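You operate a simulated robot arm through the tools that you are given. There is no shell and no other tool. Be economical: measure what you need, move in short steps, check, and stop when the job is done.

You are at the controls of a simulated two-armed robot. One attempt, no reset.

TASK
Vent the hot cabinet; once cool, pack the blue cover in cell 1 and the red in cell 2.
Fine: door shut till the red lamp is out, and shut again after; leave the cooling vent open.

It is judged by the outcome, as a careful person would: the job done as asked, and still so three seconds after it is handed in. It fails if anything else is knocked over, pushed out of place, dropped, spilled or broken. Lids that push on must go on centred and level and be pressed home; caps that screw on are set level and turned clockwise until they are tight.

THE ROBOT
Two 7-joint arms with two-finger parallel grippers on one trunk, on a base that drives. Base frame: it is fixed to the floor where the robot stands at the start and does not move with it; the origin is under the middle of the robot, x ahead of it, y to its left, z up. Units: mm, rad, N and s.
The left shoulder is at the start at [60, 143, 901], the right one opposite. With the tool pointing down near the work surface each hand reaches from about 300 to 740 mm from the robot's upright axis, wherever it stands, measured 20 degrees to its own side. Places, roughly: cell 1 of the crate [1100, -1100, 900]; cell 2 of the crate [1100, -1300, 900]; display of the drying cabinet [800, -300, 1300]; door of the drying cabinet [800, 200, 900]; heat dial [800, -200, 1100]; power switch of the cabinet [800, -200, 800]; start button of the cabinet [800, -200, 1000]; stop button of the cabinet [800, -400, 1000]; time dial [800, -400, 1100]; vent lever of the cabinet [800, 0, 1300]. Payload 1.57 kg a hand.
The tool frame of a hand sits at the grasp point between the pads (the TCP): z along the fingers, y along the line on which they close. The tips reach 30 mm beyond it. Largest opening 110 mm; finger width 24, thickness 12; the body of the gripper, 48 by 112 mm, starts 78 mm behind the TCP.
Orientation is that of the tool frame in the base frame, as a unit quaternion [w, x, y, z]. With the fingers straight down and closing along the base's y, the tool's x points along the base's -x, its y along +y and its z along -z.

THE INTERFACE
- The arms move only by the tool step_arm. It takes "left_moves", "right_moves" or both (then of equal length, played together; a hand with none holds still); each is a list of rows, each a list of 3 entries, a list of its own where there are three numbers: the shift along the tool's x, y, z in units of 300 mm (1.0 is 300 mm), then the turn, a rotation vector about the tool's x, y, z in units of 90 degrees (1.0 is 90 degrees), then the gripper command, from -1 (fully open) to 1 (shut), values between in proportion. In form: [[[x, y, z], [ax, ay, az], gripper], ...]. A call has 1 to 12 rows; each row is the pose to reach, as a shift and turn from the pose commanded when the call began, along the tool's axes at that moment. A call with a number of a shift or a turn outside -1 to 1 is refused whole. A row lasts 0.2 s, in which the tool goes at most 50 mm and 0.15 rad; a call with a longer step from one row to the next is refused whole, and so is a gripper value outside its range. Where a pose cannot be reached the arm comes as near as it can. A force on the tool above 40 N (or 10 N above the force at the start of the call, whichever is more), or a blocked arm, ends the call early, and 0.2 s more pass. Each finger travels about 45 mm/s and halts on what it meets, pressing with about 21 N; the grip force reading is that of the motor and also rises with nothing between the fingers. The clock runs only during rows and for 0.2 s after the last one: add rows that repeat a pose to give the fingers time. The reply holds the time, the measured pose of the TCP, the force on the tool along the base axes, the opening and the grip force, in the units named above and with some noise, with the torque about the TCP (base axes, N m) and any sound that the robot's microphone picked up.
- Cameras (640 x 400 px; columns grow to the right, rows downward): "scene" is now at [42.6, 41.6, 1520.7]; the picture's right is [0.49, -0.87, 0.00], its down [-0.59, -0.34, -0.73] and it looks along [0.63, 0.36, -0.68] (base axes); focal length 281 px, centre (320, 200). "left" rides on the left gripper at [70, -16, -141] in its tool frame; the picture's right is [0.23, 0.97, 0.00], its down [-0.86, 0.20, -0.48] and it looks along [-0.47, 0.11, 0.88] (tool axes); focal length 222 px, centre (320, 200). "right" rides on the right gripper at [70, 16, -141] in its tool frame; the picture's right is [-0.23, 0.97, 0.00], its down [-0.86, -0.20, -0.48] and it looks along [-0.47, -0.11, 0.88] (tool axes); focal length 222 px, centre (320, 200). There is no depth. A picture from a camera that has moved, and an enlarged one, comes with that camera's place and axes in the base frame and with its lens.
- camera(camera): a new picture of that camera. The clock stands still meanwhile.
- slide_trunk(by): slides the trunk up (or, below 0, down) by that many mm; the arms and the scene camera ride with it, the base frame stays. It gives what a move gives, with no picture.
- drive_base(legs): drives the robot by 1 to 6 legs, each [ahead, left, turn to the left] in mm, mm and rad, along the robot's own axes; the way and the turn of a leg run together, so that a leg with both is an arc; at most 1500 mm and 3.142 rad a leg. The arms and the cameras ride along, it lands a little off, and it stops where it bumps. It gives what a move gives.
- aim_head(pan, tilt): turns the head with the scene camera to pan (to the left, within 1.501 rad either way) and tilt (down, from -0.506 to 1.204), counted from straight ahead of the robot. It gives what a move gives.
- close_up(camera, box): a new picture of the part [left, top, right, bottom] of that camera's present view, enlarged. The clock stands still meanwhile.
- sign_off(): hands the job in; it is judged then, once.

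Go step by step. Nothing tells you exact positions but the pictures and the camera data: compare them with the known pose of the tool, close in by small moves and look again before you grip or let go. The budget is 120 turns and 92 pictures, counting those below and the enlarged ones. Unless the task says otherwise, let go and move clear before handing in, and close with one line.

The tools are called after "Emit:" as a command line: name --argument value ..., lists and objects as JSON in quotes. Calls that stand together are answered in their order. step_arm: Moves the arms, as the interface text tells. Its arguments: {"type":"object","properties":{"left_moves":{"type":"array","items":{"type":"array"}},"right_moves":{"type":"array","items":{"type":"array"}}},"required":[]} The other tools are called the same way: slide_trunk (by) slides the trunk up or down; drive_base (legs) drives the base; aim_head (pan, tilt) turns the head that bears the scene camera; camera (camera) takes a picture; close_up (camera, box) takes an enlarged picture of a part of a camera's view; sign_off () hands the job in.

At the start:

```text
time: 0.0
left_ee_pos: [386.1, 252.7, 1000.7]
left_orientation: [-0.001, -0.001, 1.0, 0.0]
left_contact_force: [-0.2, -0.7, -0.3]
left_torque: [0.01, 0.0, 0.01]
left_grip_width: 110.0
left_finger_force: 0.0
right_ee_pos: [460.9, -24.8, 999.5]
right_orientation: [0.0, 0.0, 1.0, 0.0]
right_contact_force: [-0.4, 0.0, -0.1]
right_torque: [0.02, -0.03, 0.02]
right_grip_width: 109.8
right_finger_force: 0.0
trunk travel left (down, up): [-500.0, 90.0]
robot x, y, heading: [1.4, 1.7, -0.0]
head pan, tilt: [0.517, 0.752]
```

scene: 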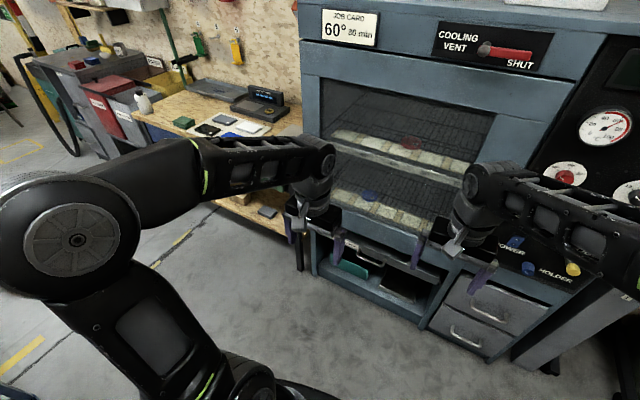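
right: 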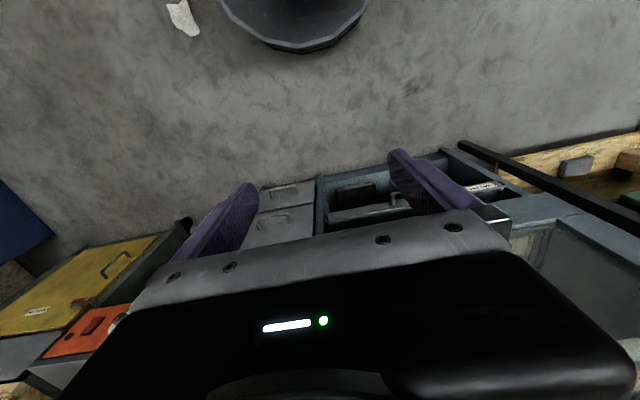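
left: 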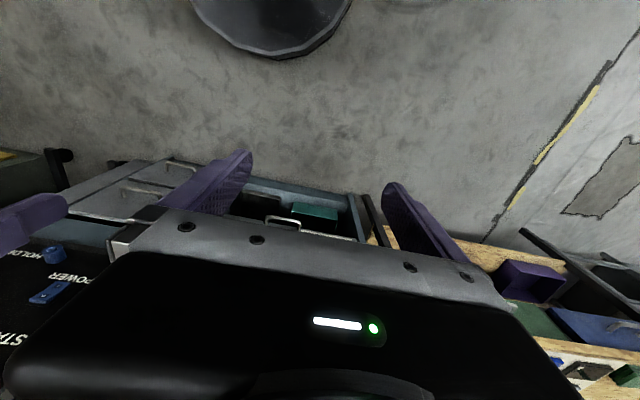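

I see the cabinet ahead, with the vent lever at its top and the door with the covers behind glass. First I'll look straight at the cabinet and to the right.

Emit:
aim_head --pan 0.0 --tilt 0.4

Emit:
camera --camera "scene"

Emit:
aim_head --pan -0.8 --tilt 0.5

Emit:
camera --camera "scene"

```text
time: 0.9
left_ee_pos: [386.4, 252.3, 999.7]
left_orientation: [0.0, 0.0, 1.0, 0.0]
left_contact_force: [-0.1, -0.2, -1.0]
left_torque: [0.0, 0.0, 0.02]
left_grip_width: 109.7
left_finger_force: 0.0
right_ee_pos: [460.6, -25.2, 1000.2]
right_orientation: [0.001, 0.0, 1.0, 0.0]
right_contact_force: [-0.7, -0.7, 0.8]
right_torque: [0.01, 0.05, -0.02]
right_grip_width: 110.0
right_finger_force: 0.1
trunk travel left (down, up): [-500.0, 90.0]
robot x, y, heading: [-3.1, 3.6, 0.002]
head pan, tilt: [0.0, 0.4]
```

```text
88 pictures are left
camera scene: at [63.3, 0.7, 1552.0], right [0.0, -1.0, 0.0], down [-0.39, 0.0, -0.92], along [0.92, 0.0, -0.39], focal length 281 px, centre (320, 200)
```

scene: 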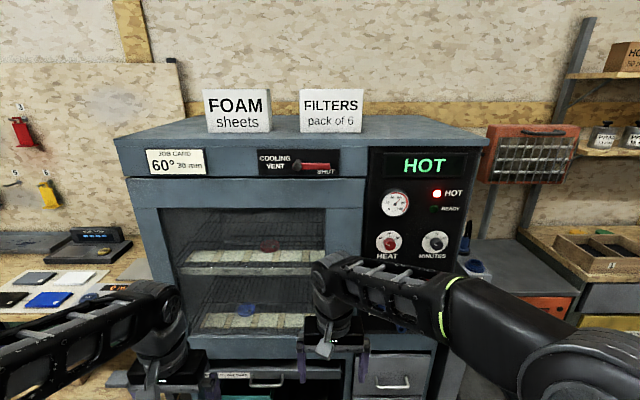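

```text
time: 2.1
left_ee_pos: [386.2, 252.0, 1000.6]
left_orientation: [0.0, 0.0, 1.0, 0.0]
left_contact_force: [-0.3, -0.3, -0.1]
left_torque: [0.02, 0.01, 0.0]
left_grip_width: 110.3
left_finger_force: 0.1
right_ee_pos: [461.4, -25.7, 999.8]
right_orientation: [0.0, 0.0, 1.0, 0.0]
right_contact_force: [-0.4, 0.5, -0.7]
right_torque: [-0.01, 0.0, 0.0]
right_grip_width: 110.3
right_finger_force: 0.1
trunk travel left (down, up): [-500.0, 90.0]
robot x, y, heading: [1.1, -0.8, 0.0]
head pan, tilt: [-0.799, 0.499]
```

```text
87 pictures are left
camera scene: at [34.1, -64.5, 1542.9], right [-0.72, -0.7, 0.0], down [-0.33, 0.34, -0.88], along [0.61, -0.63, -0.48], focal length 281 px, centre (320, 200)
```

scene: 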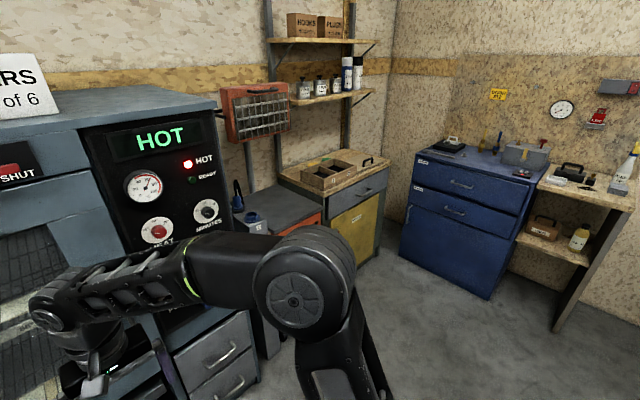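

The display shows HOT with the red lamp on; the vent lever points to SHUT. I'll zoom in on the lever, the door and the crate.

Emit:
close_up --camera "scene" --box '[270, 130, 400, 211]'

Emit:
aim_head --pan 0.1 --tilt 0.5

Emit:
close_up --camera "scene" --box '[140, 90, 460, 290]'

Emit:
close_up --camera "scene" --box '[140, 200, 460, 400]'

```text
4.92 times, centred on (335, 170) of scene
camera zoom: at [34.1, -64.5, 1542.9], right [-0.72, -0.7, 0.0], down [-0.33, 0.34, -0.88], along [0.61, -0.63, -0.48], focal length 1382 px, centre (246, 345)
```

zoom: 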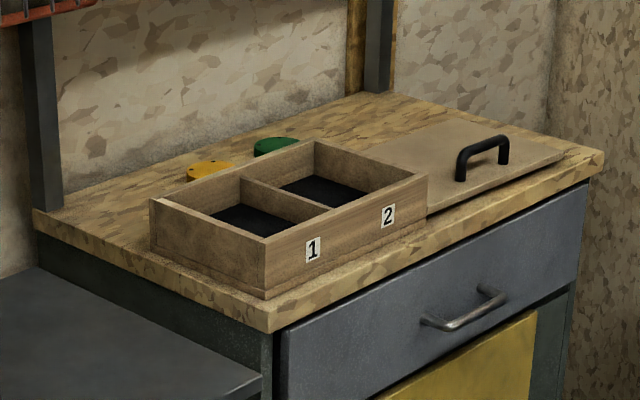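

```text
time: 3.3
left_ee_pos: [385.9, 252.4, 999.5]
left_orientation: [0.0, 0.0, 1.0, 0.0]
left_contact_force: [-0.5, 0.1, 0.4]
left_torque: [0.0, -0.01, -0.06]
left_grip_width: 109.9
left_finger_force: 0.0
right_ee_pos: [460.6, -24.7, 999.3]
right_orientation: [0.0, 0.0, 1.0, 0.0]
right_contact_force: [-0.6, -0.5, -0.8]
right_torque: [-0.01, 0.03, -0.01]
right_grip_width: 110.0
right_finger_force: 0.0
trunk travel left (down, up): [-500.0, 90.0]
robot x, y, heading: [0.1, -1.4, -0.002]
head pan, tilt: [0.099, 0.499]
```

```text
2.00 times, centred on (300, 190) of scene
camera zoom: at [61.2, 9.6, 1542.9], right [0.1, -1.0, 0.0], down [-0.48, -0.05, -0.88], along [0.87, 0.09, -0.48], focal length 561 px, centre (360, 220)
```

zoom: 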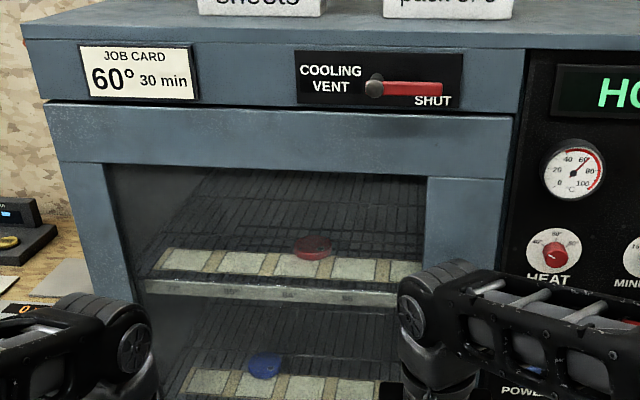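

```text
2.00 times, centred on (300, 300) of scene
camera zoom: at [61.2, 9.6, 1542.9], right [0.1, -1.0, 0.0], down [-0.48, -0.05, -0.88], along [0.87, 0.09, -0.48], focal length 561 px, centre (360, 0)
```

zoom: 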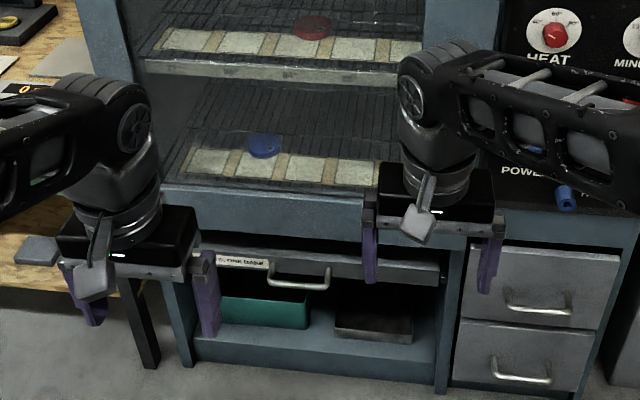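

The crate is at the right with cells 1 (near left) and 2; the red cover is on the upper shelf and the blue on the lower. I'll raise the trunk for parallax and a better reach to the lever.

Emit:
slide_trunk --by 88

Emit:
aim_head --pan 0.1 --tilt 0.6

Emit:
camera --camera "scene"

Emit:
close_up --camera "scene" --box '[270, 70, 390, 145]'

```text
time: 4.5
left_ee_pos: [386.2, 252.4, 1087.8]
left_orientation: [0.0, 0.0, 1.0, 0.0]
left_contact_force: [0.2, 0.4, -0.5]
left_torque: [0.0, 0.0, 0.01]
left_grip_width: 109.8
left_finger_force: 0.1
right_ee_pos: [461.0, -25.2, 1088.0]
right_orientation: [0.0, -0.001, 1.0, 0.001]
right_contact_force: [1.0, 0.5, 0.2]
right_torque: [-0.01, -0.01, -0.04]
right_grip_width: 110.0
right_finger_force: 0.1
trunk travel left (down, up): [-588.0, 2.0]
robot x, y, heading: [0.9, -1.0, 0.001]
head pan, tilt: [0.099, 0.499]
```

```text
time: 5.2
left_ee_pos: [385.9, 252.5, 1088.5]
left_orientation: [0.0, 0.0, 1.0, 0.0]
left_contact_force: [-0.3, -0.2, 0.3]
left_torque: [0.01, -0.03, -0.02]
left_grip_width: 110.2
left_finger_force: 0.1
right_ee_pos: [460.4, -25.0, 1087.2]
right_orientation: [0.0, 0.001, 1.0, 0.0]
right_contact_force: [0.1, -0.1, 0.7]
right_torque: [0.0, -0.01, -0.02]
right_grip_width: 109.9
right_finger_force: 0.1
trunk travel left (down, up): [-588.0, 2.0]
robot x, y, heading: [1.9, 3.1, -0.001]
head pan, tilt: [0.099, 0.6]
```

```text
83 pictures are left
camera scene: at [58.5, 9.4, 1621.8], right [0.1, -1.0, 0.0], down [-0.56, -0.06, -0.83], along [0.82, 0.08, -0.56], focal length 281 px, centre (320, 200)
```

scene: 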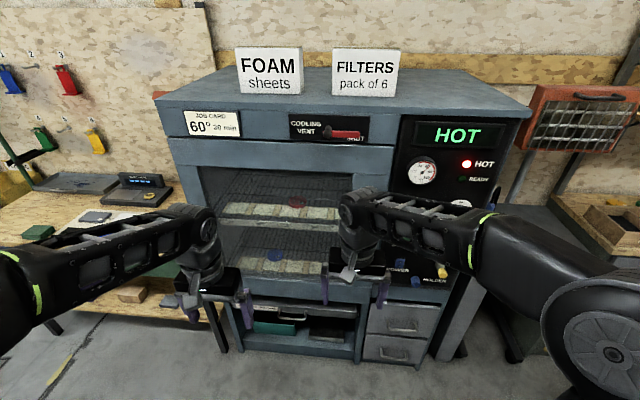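

```text
5.33 times, centred on (330, 108) of scene
camera zoom: at [58.5, 9.4, 1621.8], right [0.1, -1.0, 0.0], down [-0.56, -0.06, -0.83], along [0.82, 0.08, -0.56], focal length 1497 px, centre (267, 693)
```

zoom: 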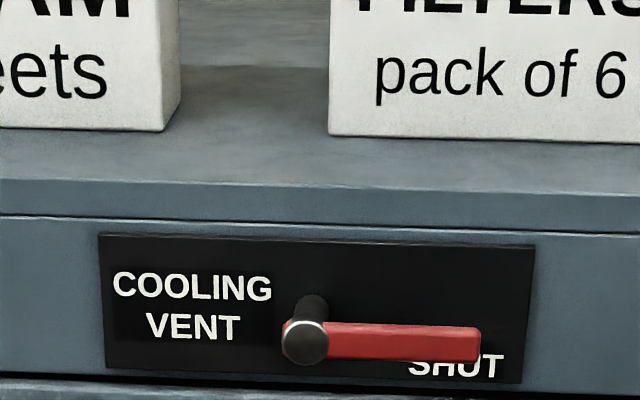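

The lever pivot knob is at about [745, 59, 1355], and the red handle runs right to y≈-23. I'll turn the right hand to point forwards with its fingers shut, well short of the cabinet.

Emit:
step_arm --right_moves '[[[-0.02, 0, -0.04], [0, -0.083, 0], 1], [[-0.05, 0.01, -0.09], [0, -0.166, 0], 1], [[-0.08, 0.01, -0.13], [0, -0.25, 0], 1], [[-0.11, 0.02, -0.18], [0, -0.333, 0], 1], [[-0.14, 0.02, -0.22], [0, -0.416, 0], 1], [[-0.17, 0.03, -0.27], [0, -0.5, 0], 1], [[-0.19, 0.03, -0.31], [0, -0.583, 0], 1], [[-0.22, 0.03, -0.36], [0, -0.666, 0], 1], [[-0.25, 0.04, -0.4], [0, -0.75, 0], 1], [[-0.28, 0.04, -0.44], [0, -0.833, 0], 1], [[-0.31, 0.05, -0.49], [0, -0.916, 0], 1], [[-0.333, 0.05, -0.533], [0, -1, 0], 1]]'

Emit:
camera --camera "scene"

Emit:
camera --camera "right"

```text
time: 7.8
left_ee_pos: [385.9, 251.4, 1087.0]
left_orientation: [0.0, -0.001, 1.0, 0.0]
left_contact_force: [0.3, -0.3, -0.2]
left_torque: [0.02, 0.01, 0.03]
left_grip_width: 110.2
left_finger_force: 0.0
right_ee_pos: [562.3, -10.8, 1247.0]
right_orientation: [0.707, 0.0, 0.707, 0.0]
right_contact_force: [-1.1, 0.3, -0.1]
right_torque: [0.02, -0.01, -0.02]
right_grip_width: 0.0
right_finger_force: 20.7
trunk travel left (down, up): [-588.0, 2.0]
robot x, y, heading: [-1.9, 3.1, -0.0]
head pan, tilt: [0.099, 0.6]
```

```text
81 pictures are left
camera scene: at [59.0, 9.5, 1621.8], right [0.1, -1.0, 0.0], down [-0.56, -0.06, -0.82], along [0.82, 0.08, -0.57], focal length 281 px, centre (320, 200)
```

scene: 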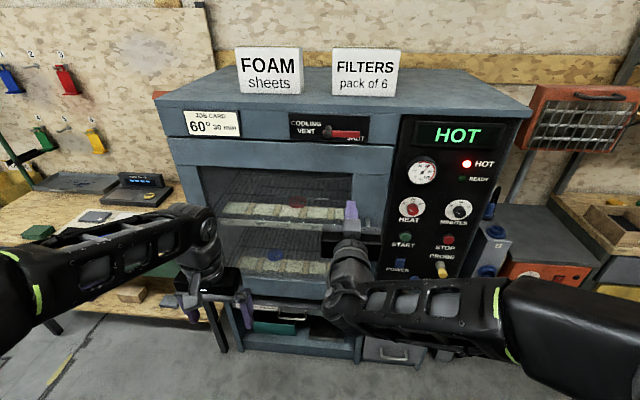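

```text
80 pictures are left
camera right: at [421.3, 5.7, 1177.3], right [0.0, 0.97, 0.23], down [-0.48, -0.2, 0.85], along [0.88, -0.11, 0.47], focal length 222 px, centre (320, 200)
```

right: 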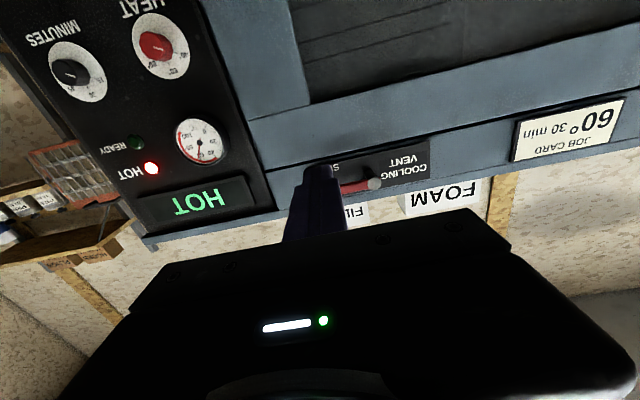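

Now I'll bring the shut fingertips below the free end of the lever and look before touching.

Emit:
step_arm --right_moves '[[[-0.06, 0, 0.1], [0, 0, 0], 1], [[-0.12, 0, 0.2], [0, 0, 0], 1], [[-0.18, 0, 0.3], [0, 0, 0], 1], [[-0.22, 0, 0.427], [0, 0, 0], 1], [[-0.22, 0, 0.427], [0, 0, 0], 1]]'

Emit:
close_up --camera "scene" --box '[270, 80, 430, 180]'

Emit:
close_up --camera "right" --box '[240, 110, 480, 260]'

```text
time: 9.0
left_ee_pos: [385.7, 252.2, 1088.1]
left_orientation: [0.0, 0.0, 1.0, 0.0]
left_contact_force: [-1.1, 0.8, 0.3]
left_torque: [0.02, 0.02, -0.01]
left_grip_width: 110.2
left_finger_force: 0.0
right_ee_pos: [689.8, -9.9, 1315.2]
right_orientation: [0.707, 0.0, 0.708, -0.001]
right_contact_force: [-0.3, -0.3, -1.2]
right_torque: [0.0, 0.0, -0.01]
right_grip_width: 0.2
right_finger_force: 20.9
trunk travel left (down, up): [-588.0, 2.0]
robot x, y, heading: [-1.4, -2.6, 0.001]
head pan, tilt: [0.099, 0.6]
```

```text
4.00 times, centred on (350, 130) of scene
camera zoom: at [57.7, 9.3, 1621.8], right [0.1, -1.0, 0.0], down [-0.56, -0.06, -0.83], along [0.82, 0.08, -0.56], focal length 1123 px, centre (200, 480)
```

zoom: 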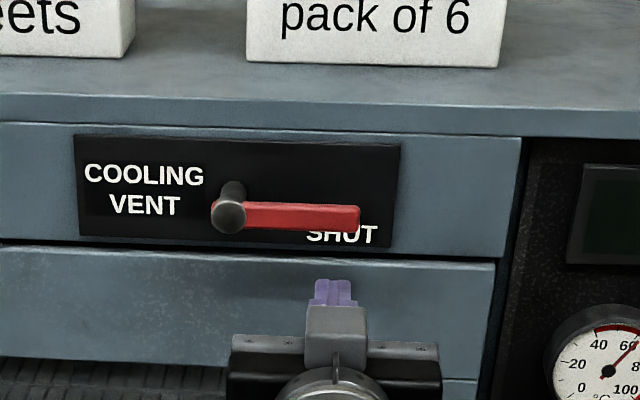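

```text
2.67 times, centred on (360, 185) of right
camera zoom: at [549.1, 6.1, 1244.7], right [0.0, 0.97, 0.23], down [-0.48, -0.2, 0.85], along [0.88, -0.11, 0.47], focal length 592 px, centre (213, 240)
```

zoom: 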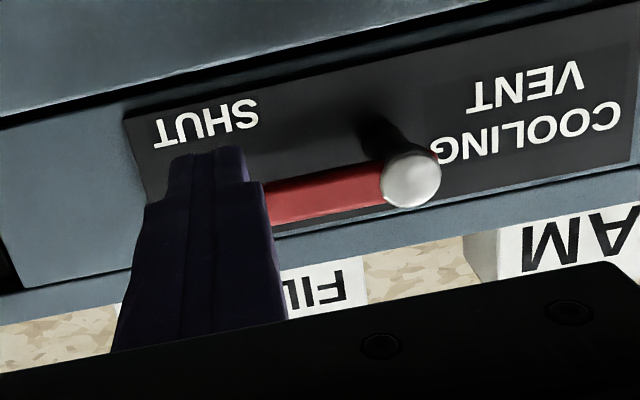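

Fingertips are just below the lever end. I'll move forward 45 mm, then push gently up to see which way it turns.

Emit:
step_arm --right_moves '[[[0, 0, 0.075], [0, 0, 0], 1], [[0, 0, 0.15], [0, 0, 0], 1], [[-0.04, 0, 0.15], [0, 0, 0], 1], [[-0.08, 0, 0.15], [0, 0, 0], 1], [[-0.11, 0, 0.15], [0, 0, 0], 1], [[-0.14, 0, 0.15], [0, 0, 0], 1], [[-0.14, 0, 0.15], [0, 0, 0], 1]]'

Emit:
close_up --camera "scene" --box '[270, 80, 430, 180]'

```text
time: 10.6
left_ee_pos: [385.4, 252.4, 1088.5]
left_orientation: [0.001, 0.0, 1.0, 0.0]
left_contact_force: [-1.0, 0.1, 0.3]
left_torque: [-0.01, -0.01, 0.0]
left_grip_width: 109.9
left_finger_force: 0.0
right_ee_pos: [734.2, -10.1, 1356.3]
right_orientation: [0.708, 0.0, 0.707, 0.0]
right_contact_force: [-0.1, 0.1, -0.1]
right_torque: [0.0, 0.07, 0.02]
right_grip_width: 0.0
right_finger_force: 20.7
trunk travel left (down, up): [-588.0, 2.0]
robot x, y, heading: [-3.6, -2.3, 0.002]
head pan, tilt: [0.099, 0.6]
```

```text
4.00 times, centred on (350, 130) of scene
camera zoom: at [58.8, 9.3, 1621.9], right [0.1, -1.0, 0.0], down [-0.56, -0.06, -0.82], along [0.82, 0.08, -0.57], focal length 1123 px, centre (200, 480)
```

zoom: 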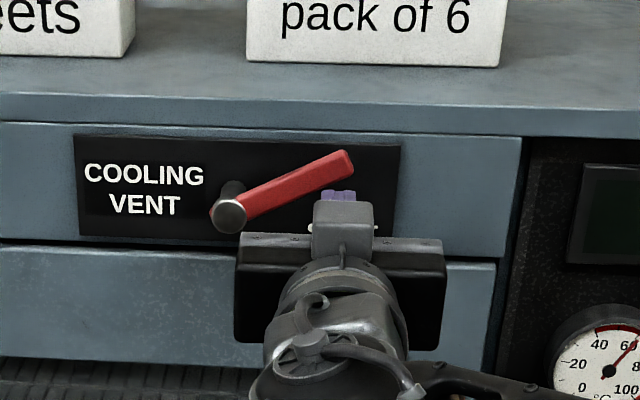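

The lever swings up freely. I continue along the arc to upright.

Emit:
step_arm --right_moves '[[[-0.09, 0.027, 0], [0, 0, 0], 1], [[-0.14, 0.06, 0], [0, 0, 0], 1], [[-0.18, 0.107, 0], [0, 0, 0], 1], [[-0.203, 0.16, 0], [0, 0, 0], 1], [[-0.203, 0.16, 0], [0, 0, 0], 1]]'

Emit:
close_up --camera "scene" --box '[270, 60, 430, 160]'

```text
time: 11.8
left_ee_pos: [385.7, 251.2, 1088.1]
left_orientation: [0.0, 0.001, 1.0, -0.001]
left_contact_force: [-0.2, 0.6, -0.1]
left_torque: [-0.01, -0.05, -0.01]
left_grip_width: 110.1
left_finger_force: 0.2
right_ee_pos: [732.7, 37.4, 1418.8]
right_orientation: [0.708, 0.001, 0.707, -0.001]
right_contact_force: [0.2, -0.4, -0.1]
right_torque: [-0.02, -0.03, -0.02]
right_grip_width: 0.3
right_finger_force: 20.4
trunk travel left (down, up): [-588.0, 2.0]
robot x, y, heading: [-1.1, -1.6, 0.001]
head pan, tilt: [0.099, 0.6]
```

```text
4.00 times, centred on (350, 110) of scene
camera zoom: at [58.5, 9.2, 1621.9], right [0.1, -0.99, 0.0], down [-0.56, -0.06, -0.83], along [0.82, 0.08, -0.56], focal length 1123 px, centre (200, 560)
```

zoom: 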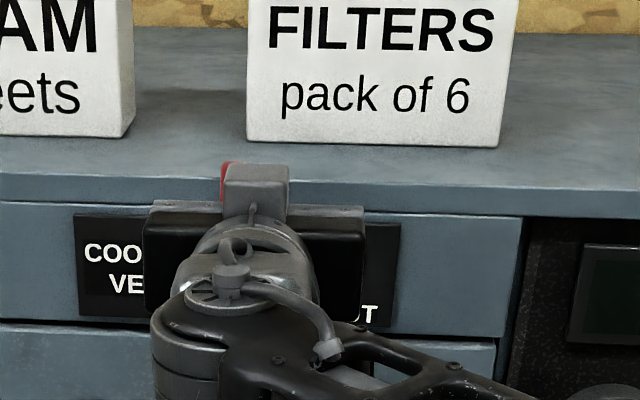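

The lever is near upright. I'll push a little further left to feel for its stop.

Emit:
step_arm --right_moves '[[[0, 0.03, 0], [0, 0, 0], 1], [[0, 0.06, 0], [0, 0, 0], 1], [[0, 0.06, 0], [0, 0, 0], 1]]'

Emit:
close_up --camera "scene" --box '[270, 60, 430, 160]'

Emit:
camera --camera "right"

```text
time: 12.6
left_ee_pos: [385.0, 247.0, 1089.8]
left_orientation: [0.001, 0.001, 1.0, 0.002]
left_contact_force: [-0.8, -0.3, -0.4]
left_torque: [0.0, -0.05, 0.02]
left_grip_width: 109.6
left_finger_force: 0.0
right_ee_pos: [733.7, 41.0, 1418.1]
right_orientation: [0.708, 0.007, 0.706, -0.003]
right_contact_force: [-6.0, -30.4, 0.3]
right_torque: [-0.31, 0.05, -0.65]
right_grip_width: 0.0
right_finger_force: 21.3
trunk travel left (down, up): [-588.0, 2.0]
robot x, y, heading: [0.7, 1.0, -0.004]
head pan, tilt: [0.099, 0.6]
```

```text
4.00 times, centred on (350, 110) of scene
camera zoom: at [57.0, 2.4, 1621.9], right [0.1, -1.0, 0.0], down [-0.56, -0.05, -0.83], along [0.82, 0.08, -0.56], focal length 1123 px, centre (200, 560)
```

zoom: 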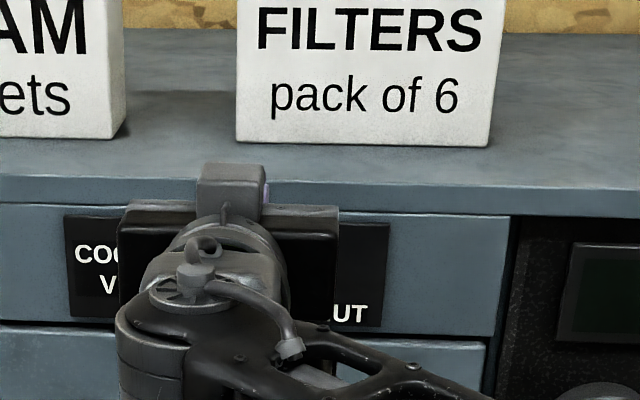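

```text
74 pictures are left
camera right: at [592.9, 60.4, 1347.7], right [0.01, 0.97, 0.23], down [-0.48, -0.2, 0.85], along [0.87, -0.12, 0.47], focal length 222 px, centre (320, 200)
```

right: 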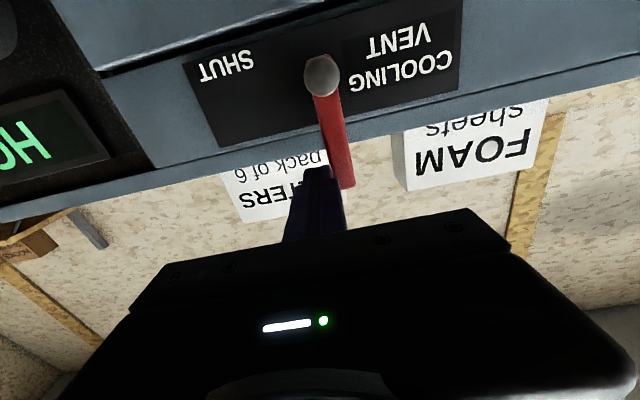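

The lever hit its stop upright: vent open. I back the hand off, and move both hands out of the way to find the door handle.

Emit:
step_arm --right_moves '[[[0, -0.08, 0], [0, 0, 0], 1], [[0, -0.08, -0.15], [0, 0, 0], 1], [[0, -0.1, -0.3], [0, 0, 0], 1], [[0.1, -0.2, -0.4], [0, 0, 0], 1], [[0.2, -0.3, -0.45], [0, 0, 0], 1], [[0.3, -0.4, -0.5], [0, 0, 0], 1], [[0.4, -0.5, -0.55], [0, 0, 0], 1], [[0.5, -0.6, -0.6], [0, 0, 0], 1], [[0.6, -0.7, -0.6], [0, 0, 0], 1], [[0.7, -0.8, -0.6], [0, 0, 0], 1]]'

Emit:
aim_head --pan 0.1 --tilt 0.65

Emit:
camera --camera "scene"

```text
refused: row 4 steps farther than a row can; nothing moved
```

```text
time: 13.2
left_ee_pos: [384.0, 247.0, 1089.9]
left_orientation: [0.001, -0.001, 1.0, 0.003]
left_contact_force: [0.2, 0.3, -0.7]
left_torque: [0.02, 0.02, -0.01]
left_grip_width: 109.9
left_finger_force: 0.1
right_ee_pos: [733.2, 42.6, 1417.3]
right_orientation: [0.708, 0.006, 0.706, -0.005]
right_contact_force: [-3.2, -32.1, 7.8]
right_torque: [-0.27, -0.11, -0.75]
right_grip_width: 0.0
right_finger_force: 20.7
trunk travel left (down, up): [-588.0, 2.0]
robot x, y, heading: [-3.0, -1.2, 0.001]
head pan, tilt: [0.099, 0.649]
```

```text
73 pictures are left
camera scene: at [55.6, 1.9, 1617.7], right [0.1, -1.0, 0.0], down [-0.6, -0.06, -0.8], along [0.79, 0.08, -0.6], focal length 281 px, centre (320, 200)
```

scene: 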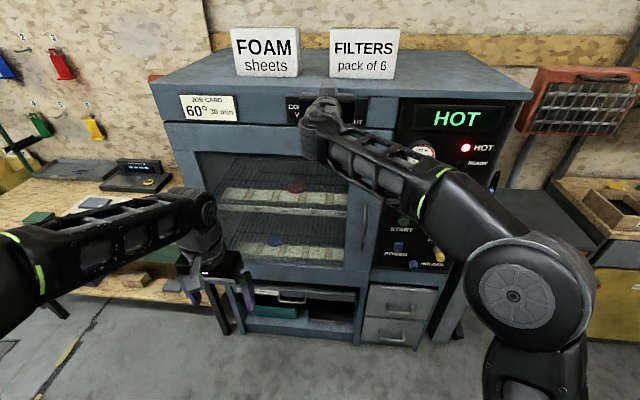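

I now see the door handle: a vertical bar on the door's right edge, so it hinges left. Retrying the retreat in smaller rows.

Emit:
step_arm --right_moves '[[[0, -0.08, 0], [0, 0, 0], 1], [[0, -0.08, -0.12], [0, 0, 0], 1], [[0, -0.08, -0.24], [0, 0, 0], 1], [[0, -0.08, -0.36], [0, 0, 0], 1], [[0.08, -0.16, -0.45], [0, 0, 0], 0], [[0.16, -0.25, -0.5], [0, 0, 0], 0], [[0.25, -0.34, -0.54], [0, 0, 0], -1], [[0.34, -0.43, -0.58], [0, 0, 0], -1], [[0.43, -0.5, -0.6], [0, 0, 0], -1], [[0.53, -0.53, -0.6], [0, 0, 0], -1], [[0.63, -0.53, -0.6], [0, 0, 0], -1], [[0.7, -0.53, -0.6], [0, 0, 0], -1]]'

Emit:
camera --camera "scene"

Emit:
close_up --camera "scene" --box '[320, 80, 480, 180]'

```text
time: 15.8
left_ee_pos: [385.7, 251.5, 1086.7]
left_orientation: [-0.001, 0.001, 1.0, 0.0]
left_contact_force: [-0.2, -0.4, 0.2]
left_torque: [-0.01, 0.01, -0.01]
left_grip_width: 110.3
left_finger_force: 0.2
right_ee_pos: [553.0, -104.7, 1205.8]
right_orientation: [0.707, -0.001, 0.707, 0.001]
right_contact_force: [0.2, 0.5, 0.1]
right_torque: [-0.01, 0.01, 0.0]
right_grip_width: 110.2
right_finger_force: 0.1
trunk travel left (down, up): [-588.0, 2.0]
robot x, y, heading: [3.2, 2.2, -0.003]
head pan, tilt: [0.099, 0.649]
```

```text
72 pictures are left
camera scene: at [57.4, 9.3, 1617.5], right [0.1, -1.0, 0.0], down [-0.6, -0.06, -0.8], along [0.79, 0.08, -0.6], focal length 281 px, centre (320, 200)
```

scene: 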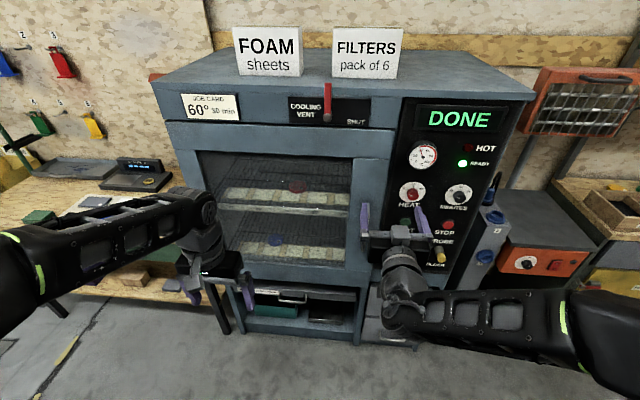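

```text
4.00 times, centred on (400, 130) of scene
camera zoom: at [57.4, 9.3, 1617.5], right [0.1, -1.0, 0.0], down [-0.6, -0.06, -0.8], along [0.79, 0.08, -0.6], focal length 1123 px, centre (0, 480)
```

zoom: 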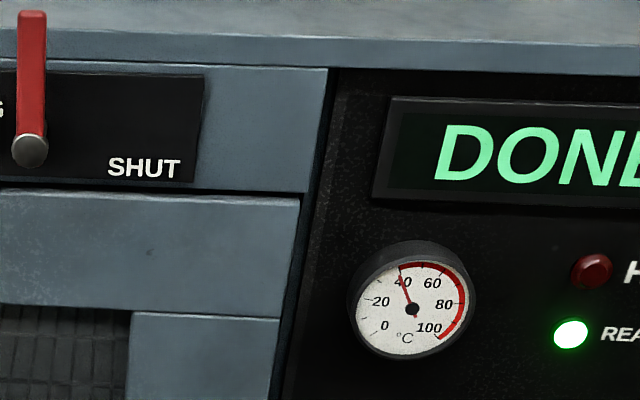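

The red lamp is out, READY is lit and the gauge reads about 40 °C, with the lever upright. I'll shift the robot right so the door (about 610 wide, hinged left at y≈505) can swing clear, then turn the left hand forward for the handle near [740, -70, 1000].

Emit:
drive_base --legs '[[0, -250, 0]]'

Emit:
step_arm --left_moves '[[[-0.06, -0.02, 0.02], [0, -0.083, 0], -1], [[-0.12, -0.04, 0.05], [0, -0.166, 0], -1], [[-0.18, -0.06, 0.07], [0, -0.25, 0], -1], [[-0.24, -0.08, 0.1], [0, -0.333, 0], -1], [[-0.3, -0.1, 0.12], [0, -0.416, 0], -1], [[-0.36, -0.12, 0.15], [0, -0.5, 0], -1], [[-0.42, -0.14, 0.17], [0, -0.583, 0], -1], [[-0.48, -0.16, 0.2], [0, -0.666, 0], -1], [[-0.54, -0.18, 0.22], [0, -0.75, 0], -1], [[-0.6, -0.2, 0.25], [0, -0.833, 0], -1], [[-0.66, -0.22, 0.27], [0, -0.916, 0], -1], [[-0.72, -0.233, 0.293], [0, -1, 0], -1]]'

Emit:
aim_head --pan 0.35 --tilt 0.65

Emit:
camera --camera "scene"

Emit:
camera --camera "left"

```text
time: 17.6
left_ee_pos: [385.0, 1.9, 1088.4]
left_orientation: [-0.001, 0.001, 1.0, 0.0]
left_contact_force: [0.0, 0.6, -0.3]
left_torque: [0.01, -0.01, -0.01]
left_grip_width: 110.0
left_finger_force: 0.1
right_ee_pos: [552.1, -354.9, 1206.8]
right_orientation: [0.707, 0.0, 0.707, 0.0]
right_contact_force: [0.2, -0.3, 0.7]
right_torque: [-0.02, 0.0, 0.01]
right_grip_width: 109.9
right_finger_force: 0.0
trunk travel left (down, up): [-588.0, 2.0]
robot x, y, heading: [0.2, -247.9, -0.002]
head pan, tilt: [0.099, 0.649]
```

```text
time: 20.2
left_ee_pos: [552.6, -72.7, 986.7]
left_orientation: [0.532, -0.023, 0.846, -0.012]
left_contact_force: [0.3, -0.1, -0.4]
left_torque: [-0.04, -0.05, 0.01]
left_grip_width: 110.1
left_finger_force: 0.0
left hand out of reach, approached as far as the arm can: row 6, 9, 10, 11, 12
right_ee_pos: [554.8, -353.9, 1205.5]
right_orientation: [0.707, 0.0, 0.707, 0.0]
right_contact_force: [1.4, 0.3, 0.0]
right_torque: [0.02, -0.04, 0.02]
right_grip_width: 110.0
right_finger_force: 0.1
trunk travel left (down, up): [-588.0, 2.0]
robot x, y, heading: [1.1, -246.7, 0.0]
head pan, tilt: [0.099, 0.649]
```

```text
time: 21.0
left_ee_pos: [550.8, -69.5, 988.4]
left_orientation: [0.533, -0.023, 0.846, -0.011]
left_contact_force: [0.0, 0.9, 0.1]
left_torque: [0.01, 0.0, 0.01]
left_grip_width: 110.2
left_finger_force: 0.0
right_ee_pos: [553.3, -353.0, 1205.7]
right_orientation: [0.707, 0.0, 0.707, 0.0]
right_contact_force: [0.0, 0.2, -0.2]
right_torque: [0.02, 0.03, 0.04]
right_grip_width: 110.0
right_finger_force: 0.0
trunk travel left (down, up): [-588.0, 2.0]
robot x, y, heading: [-0.2, -249.0, -0.002]
head pan, tilt: [0.351, 0.649]
```

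```text
70 pictures are left
camera scene: at [52.1, -218.2, 1617.5], right [0.34, -0.94, 0.0], down [-0.57, -0.21, -0.8], along [0.75, 0.27, -0.6], focal length 281 px, centre (320, 200)
```

scene: 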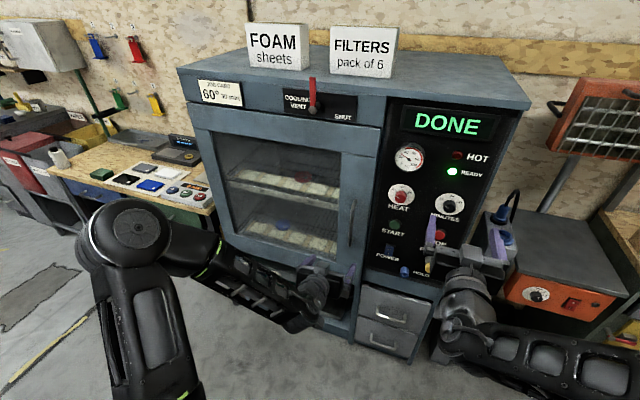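

```text
69 pictures are left
camera left: at [393.7, -91.4, 986.8], right [-0.12, 0.96, -0.25], down [-0.07, 0.24, 0.97], along [0.99, 0.14, 0.04], focal length 222 px, centre (320, 200)
```

left: 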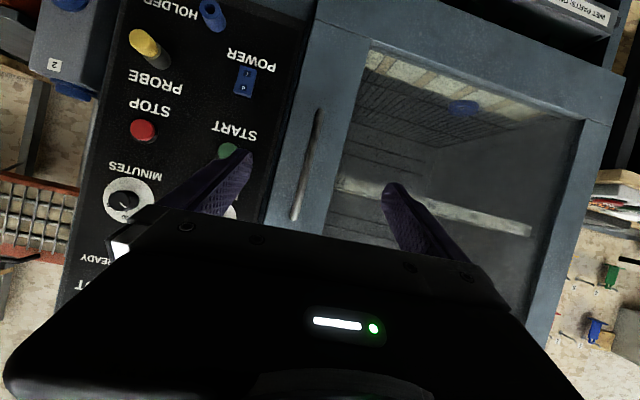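

The left hand stopped pitched 25° down, at a reach limit on the way. The handle is around y≈-75; I'll try straightening the hand while extending toward it.

Emit:
step_arm --left_moves '[[[-0.04, 0, 0.067], [0, -0.048, 0], -1], [[-0.08, 0, 0.135], [0, -0.095, 0], -1], [[-0.12, 0, 0.2], [0, -0.143, 0], -1], [[-0.16, 0, 0.24], [0, -0.19, 0], -1], [[-0.18, 0, 0.27], [0, -0.238, 0], -1], [[-0.19, 0, 0.3], [0, -0.285, 0], -1], [[-0.19, 0, 0.3], [0, -0.285, 0], -1]]'

Emit:
camera --camera "left"

```text
time: 22.6
left_ee_pos: [570.0, -60.9, 1063.3]
left_orientation: [0.601, -0.024, 0.799, -0.01]
left_contact_force: [0.4, -0.7, 0.6]
left_torque: [0.02, 0.02, 0.0]
left_grip_width: 109.9
left_finger_force: 0.0
left hand out of reach, approached as far as the arm can: row 1, 2, 3, 4, 5, 6, 7
right_ee_pos: [552.1, -353.6, 1206.8]
right_orientation: [0.707, 0.001, 0.707, -0.001]
right_contact_force: [0.4, -0.4, -0.9]
right_torque: [0.0, 0.04, -0.03]
right_grip_width: 109.9
right_finger_force: 0.0
trunk travel left (down, up): [-588.0, 2.0]
robot x, y, heading: [-1.0, -249.4, -0.006]
head pan, tilt: [0.351, 0.649]
```

```text
68 pictures are left
camera left: at [415.4, -81.7, 1036.6], right [-0.09, 0.96, -0.26], down [-0.23, 0.24, 0.94], along [0.97, 0.14, 0.2], focal length 222 px, centre (320, 200)
```

left: 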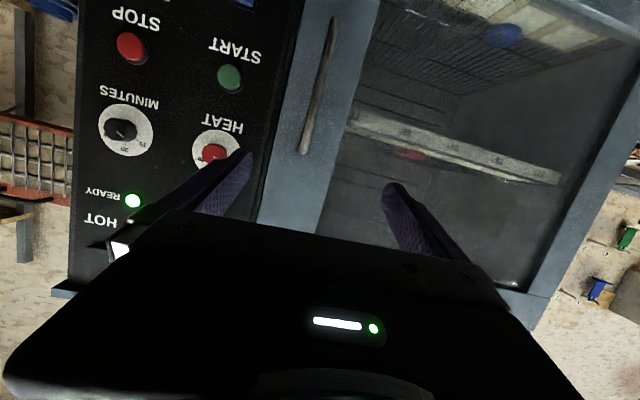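

The hand can't straighten at this height, but the right hand did when above its shoulder. I'll lower the trunk 220 mm and then raise the left hand to the handle.

Emit:
slide_trunk --by -220

Emit:
step_arm --left_moves '[[[-0.1, -0.01, 0.02], [0, -0.03, 0], -1], [[-0.2, -0.02, 0.04], [0, -0.06, 0], -1], [[-0.3, -0.03, 0.06], [0, -0.1, 0], -1], [[-0.4, -0.04, 0.1], [0, -0.14, 0], -1], [[-0.45, -0.04, 0.15], [0, -0.17, 0], -1], [[-0.45, -0.04, 0.15], [0, -0.17, 0], -1]]'

Emit:
camera --camera "left"

```text
time: 24.9
left_ee_pos: [571.6, -59.1, 844.8]
left_orientation: [0.601, -0.024, 0.799, -0.01]
left_contact_force: [0.0, -0.3, -0.8]
left_torque: [0.01, -0.02, 0.01]
left_grip_width: 109.9
left_finger_force: 0.0
right_ee_pos: [553.1, -354.0, 986.9]
right_orientation: [0.707, 0.0, 0.707, 0.0]
right_contact_force: [-0.2, 0.4, 0.5]
right_torque: [0.02, -0.01, 0.02]
right_grip_width: 110.1
right_finger_force: 0.2
trunk travel left (down, up): [-368.0, 222.0]
robot x, y, heading: [-0.1, -246.7, -0.005]
head pan, tilt: [0.351, 0.649]
```

```text
time: 26.3
left_ee_pos: [628.6, -68.7, 970.4]
left_orientation: [0.692, -0.026, 0.721, -0.007]
left_contact_force: [0.1, 0.5, 0.2]
left_torque: [0.01, 0.0, 0.01]
left_grip_width: 110.1
left_finger_force: 0.1
left hand out of reach, approached as far as the arm can: row 4, 5, 6
right_ee_pos: [551.9, -353.4, 987.2]
right_orientation: [0.707, 0.001, 0.707, -0.001]
right_contact_force: [0.4, 1.6, -0.5]
right_torque: [0.0, 0.0, -0.01]
right_grip_width: 110.0
right_finger_force: 0.1
trunk travel left (down, up): [-368.0, 222.0]
robot x, y, heading: [1.7, -250.2, 0.002]
head pan, tilt: [0.351, 0.649]
```

```text
67 pictures are left
camera left: at [484.7, -92.1, 907.3], right [-0.04, 0.96, -0.27], down [-0.45, 0.23, 0.86], along [0.89, 0.15, 0.42], focal length 222 px, centre (320, 200)
```

left: 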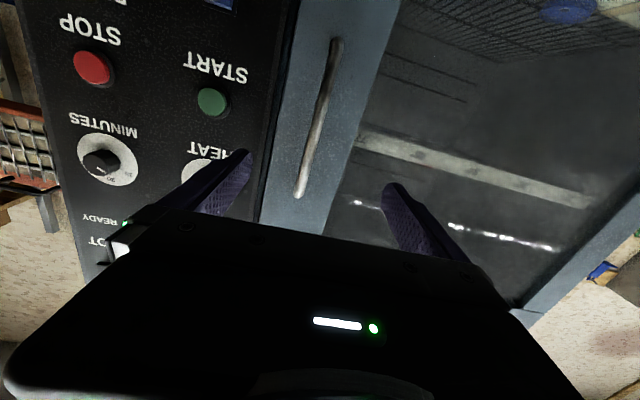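

The left hand is now nearly level at [629, -69, 970]. Combining the views puts the handle near x≈800, y≈-76, z 870–1030. I'll drive ahead 100 mm and look again.

Emit:
drive_base --legs '[[100, 0, 0]]'

Emit:
camera --camera "left"

Emit:
camera --camera "scene"

```text
time: 27.4
left_ee_pos: [728.9, -70.4, 969.8]
left_orientation: [0.692, -0.026, 0.721, -0.007]
left_contact_force: [-1.1, -0.3, -0.2]
left_torque: [0.01, 0.01, -0.03]
left_grip_width: 110.0
left_finger_force: 0.0
right_ee_pos: [652.0, -355.7, 986.3]
right_orientation: [0.707, 0.001, 0.707, -0.001]
right_contact_force: [0.3, -0.1, 0.2]
right_torque: [0.0, 0.0, 0.04]
right_grip_width: 110.0
right_finger_force: 0.1
trunk travel left (down, up): [-368.0, 222.0]
robot x, y, heading: [99.7, -245.0, -0.006]
head pan, tilt: [0.351, 0.649]
```

```text
66 pictures are left
camera left: at [584.5, -93.1, 906.9], right [-0.03, 0.96, -0.27], down [-0.45, 0.23, 0.86], along [0.89, 0.15, 0.42], focal length 222 px, centre (320, 200)
```

left: 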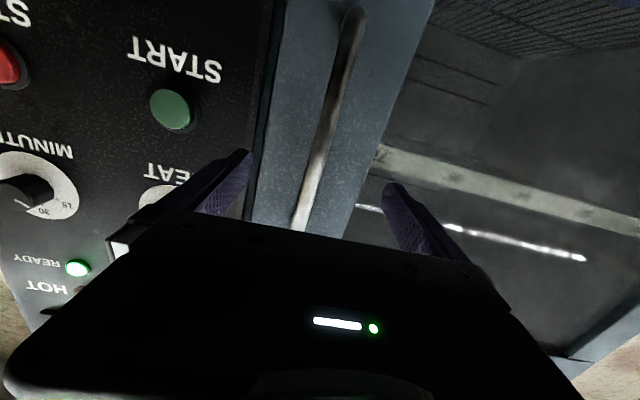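

```text
65 pictures are left
camera scene: at [151.9, -218.5, 1397.4], right [0.34, -0.94, 0.0], down [-0.57, -0.21, -0.8], along [0.75, 0.27, -0.61], focal length 281 px, centre (320, 200)
```

scene: 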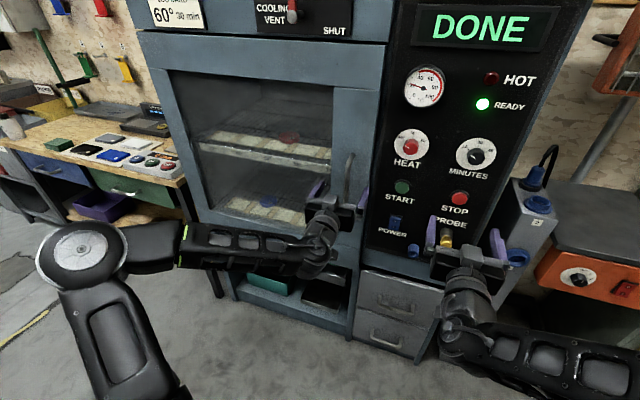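

The bar is centred between the open fingers. I'll creep forward 40 mm and check.

Emit:
drive_base --legs '[[40, 0, 0]]'

Emit:
camera --camera "left"

Emit:
close_up --camera "scene" --box '[260, 120, 420, 220]'

```text
time: 28.3
left_ee_pos: [769.6, -69.7, 971.4]
left_orientation: [0.693, -0.026, 0.721, -0.007]
left_contact_force: [0.2, 0.1, 0.3]
left_torque: [0.03, -0.02, 0.0]
left_grip_width: 110.1
left_finger_force: 0.1
right_ee_pos: [693.1, -355.2, 986.8]
right_orientation: [0.707, 0.002, 0.707, -0.002]
right_contact_force: [0.3, 0.1, 0.0]
right_torque: [-0.01, 0.01, 0.0]
right_grip_width: 109.8
right_finger_force: 0.0
trunk travel left (down, up): [-368.0, 222.0]
robot x, y, heading: [143.3, -245.8, -0.004]
head pan, tilt: [0.351, 0.649]
```

```text
64 pictures are left
camera left: at [625.2, -93.6, 907.1], right [-0.03, 0.96, -0.27], down [-0.45, 0.23, 0.86], along [0.89, 0.15, 0.42], focal length 222 px, centre (320, 200)
```

left: 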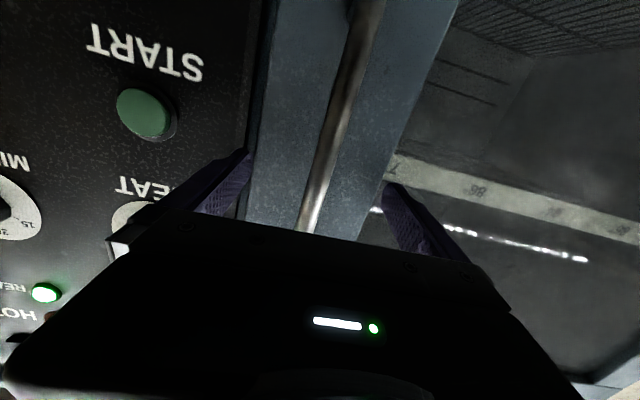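

```text
4.00 times, centred on (340, 170) of scene
camera zoom: at [192.3, -218.7, 1397.5], right [0.34, -0.94, 0.0], down [-0.57, -0.21, -0.8], along [0.75, 0.27, -0.6], focal length 1123 px, centre (240, 320)
```

zoom: 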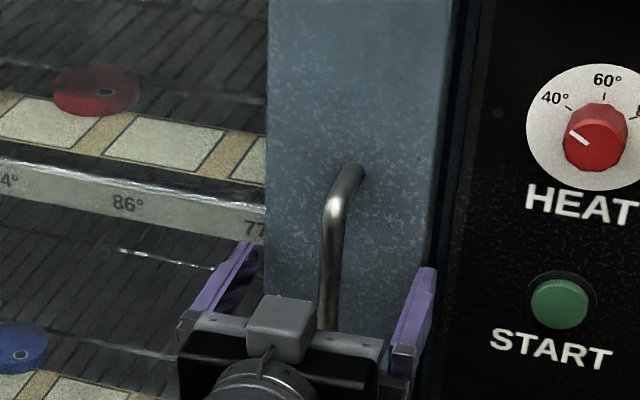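

The bar looks to stand off the door at about x≈770, right at the grasp point. I'll close the fingers on it, roughly to 20 mm, and see where they stop.

Emit:
step_arm --left_moves '[[[0, 0, 0], [0, 0, 0], 0.3], [[0, 0, 0], [0, 0, 0], 0.6], [[0, 0, 0], [0, 0, 0], 1], [[0, 0, 0], [0, 0, 0], 1], [[0, 0, 0], [0, 0, 0], 1], [[0, 0, 0], [0, 0, 0], 1], [[0, 0, 0], [0, 0, 0], 1]]'

Emit:
close_up --camera "scene" --box '[260, 120, 420, 220]'

```text
time: 29.9
left_ee_pos: [768.9, -75.2, 971.6]
left_orientation: [0.692, -0.021, 0.721, -0.01]
left_contact_force: [-1.5, -16.0, -3.0]
left_torque: [0.57, -0.05, 0.14]
left_grip_width: 14.8
left_finger_force: 25.4
right_ee_pos: [692.3, -357.0, 985.9]
right_orientation: [0.707, 0.003, 0.707, -0.002]
right_contact_force: [0.1, -0.7, -0.2]
right_torque: [0.01, -0.02, 0.0]
right_grip_width: 109.8
right_finger_force: 0.0
trunk travel left (down, up): [-368.0, 222.0]
robot x, y, heading: [137.6, -248.7, -0.005]
head pan, tilt: [0.351, 0.649]
```

```text
4.00 times, centred on (340, 170) of scene
camera zoom: at [191.9, -221.2, 1397.5], right [0.34, -0.94, 0.0], down [-0.57, -0.2, -0.8], along [0.75, 0.27, -0.6], focal length 1123 px, centre (240, 320)
```

zoom: 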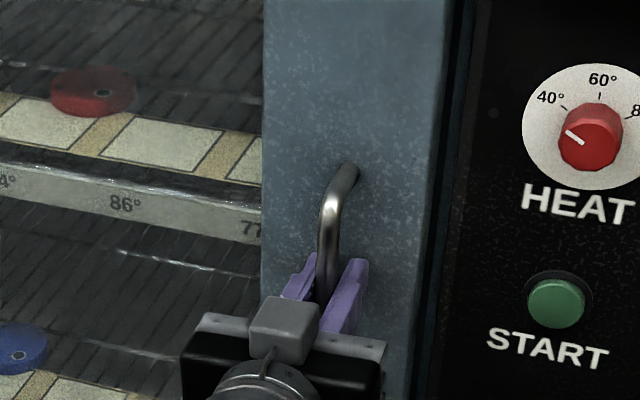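

The bar is gripped (15 mm). I'll pull the door by driving back along the opening arc, first about 15°.

Emit:
drive_base --legs '[[-80, 6, 0], [-70, 14, 0]]'

Emit:
camera --camera "scene"

```text
time: 31.6
left_ee_pos: [618.5, -44.1, 970.3]
left_orientation: [0.693, -0.028, 0.721, -0.006]
left_contact_force: [5.1, 17.7, 5.6]
left_torque: [0.77, -0.06, -0.18]
left_grip_width: 14.8
left_finger_force: 30.7
right_ee_pos: [540.2, -332.9, 986.3]
right_orientation: [0.707, 0.001, 0.707, -0.003]
right_contact_force: [0.2, -0.9, 0.4]
right_torque: [0.0, 0.0, 0.0]
right_grip_width: 110.2
right_finger_force: 0.1
trunk travel left (down, up): [-368.0, 222.0]
robot x, y, heading: [-15.9, -229.4, -0.004]
head pan, tilt: [0.351, 0.649]
```

```text
61 pictures are left
camera scene: at [39.6, -195.1, 1397.5], right [0.34, -0.94, 0.0], down [-0.57, -0.21, -0.8], along [0.75, 0.27, -0.6], focal length 281 px, centre (320, 200)
```

scene: 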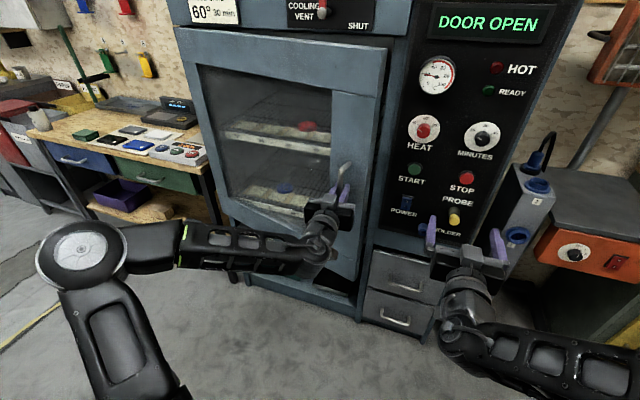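

The door opens smoothly and its arc fits a hinge near y≈505. I continue along the arc to about 40°.

Emit:
drive_base --legs '[[-70, 30, 0], [-64, 39, 0], [-78, 65, 0]]'

Emit:
camera --camera "scene"

```text
time: 34.0
left_ee_pos: [404.2, 83.0, 972.0]
left_orientation: [0.693, -0.023, 0.72, -0.007]
left_contact_force: [-18.5, -20.1, -5.6]
left_torque: [0.78, -0.41, -0.05]
left_grip_width: 14.7
left_finger_force: 30.6
right_ee_pos: [324.5, -202.2, 987.1]
right_orientation: [0.707, 0.003, 0.707, -0.002]
right_contact_force: [0.3, -1.1, 0.2]
right_torque: [-0.03, 0.01, -0.03]
right_grip_width: 109.9
right_finger_force: 0.2
trunk travel left (down, up): [-368.0, 222.0]
robot x, y, heading: [-222.6, -91.2, -0.004]
head pan, tilt: [0.351, 0.649]
```

```text
60 pictures are left
camera scene: at [-175.0, -64.4, 1397.6], right [0.34, -0.94, 0.0], down [-0.57, -0.2, -0.8], along [0.75, 0.27, -0.6], focal length 281 px, centre (320, 200)
```

scene: 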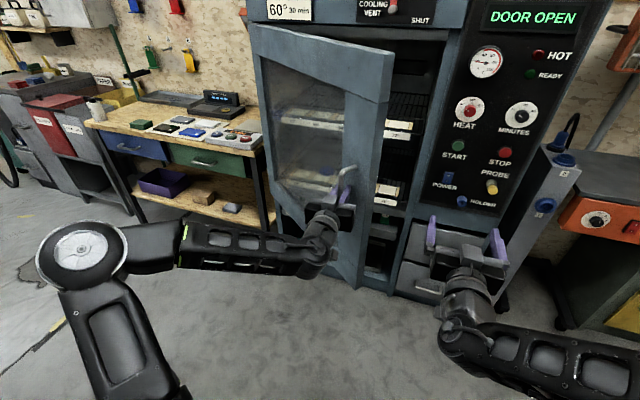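

The door is at about 40°. I'll keep following the arc to about 65° before letting go.

Emit:
drive_base --legs '[[-49, 58, 0], [-43, 63, 0], [-24, 45, 0], [-20, 47, 0]]'

Emit:
camera --camera "scene"

```text
time: 35.6
left_ee_pos: [328.2, 170.1, 971.3]
left_orientation: [0.694, -0.013, 0.72, -0.011]
left_contact_force: [-11.1, -4.1, 5.1]
left_torque: [1.25, 0.49, 2.32]
left_grip_width: 14.2
left_finger_force: 30.6
right_ee_pos: [252.8, -108.1, 988.0]
right_orientation: [0.708, 0.003, 0.706, -0.002]
right_contact_force: [0.1, -0.6, 0.0]
right_torque: [-0.06, -0.02, 0.02]
right_grip_width: 109.9
right_finger_force: 0.0
trunk travel left (down, up): [-368.0, 222.0]
robot x, y, heading: [-301.4, 4.5, -0.01]
head pan, tilt: [0.351, 0.649]
stopped in leg 2: the force on the tool passed its limit (the readings are from after the stop); the commanded pose is now the measured one
```

```text
59 pictures are left
camera scene: at [-247.4, 30.5, 1397.6], right [0.34, -0.94, 0.0], down [-0.57, -0.2, -0.8], along [0.75, 0.27, -0.6], focal length 281 px, centre (320, 200)
```

scene: 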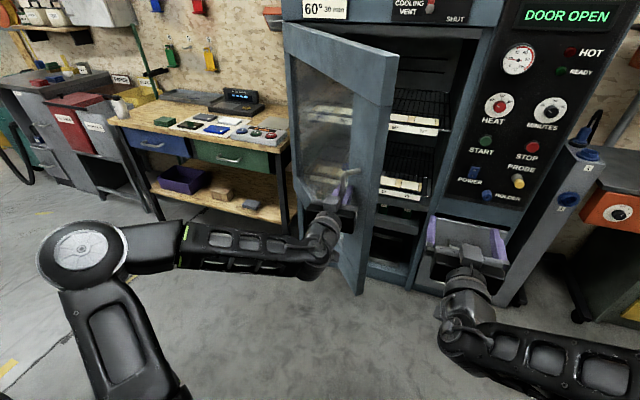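

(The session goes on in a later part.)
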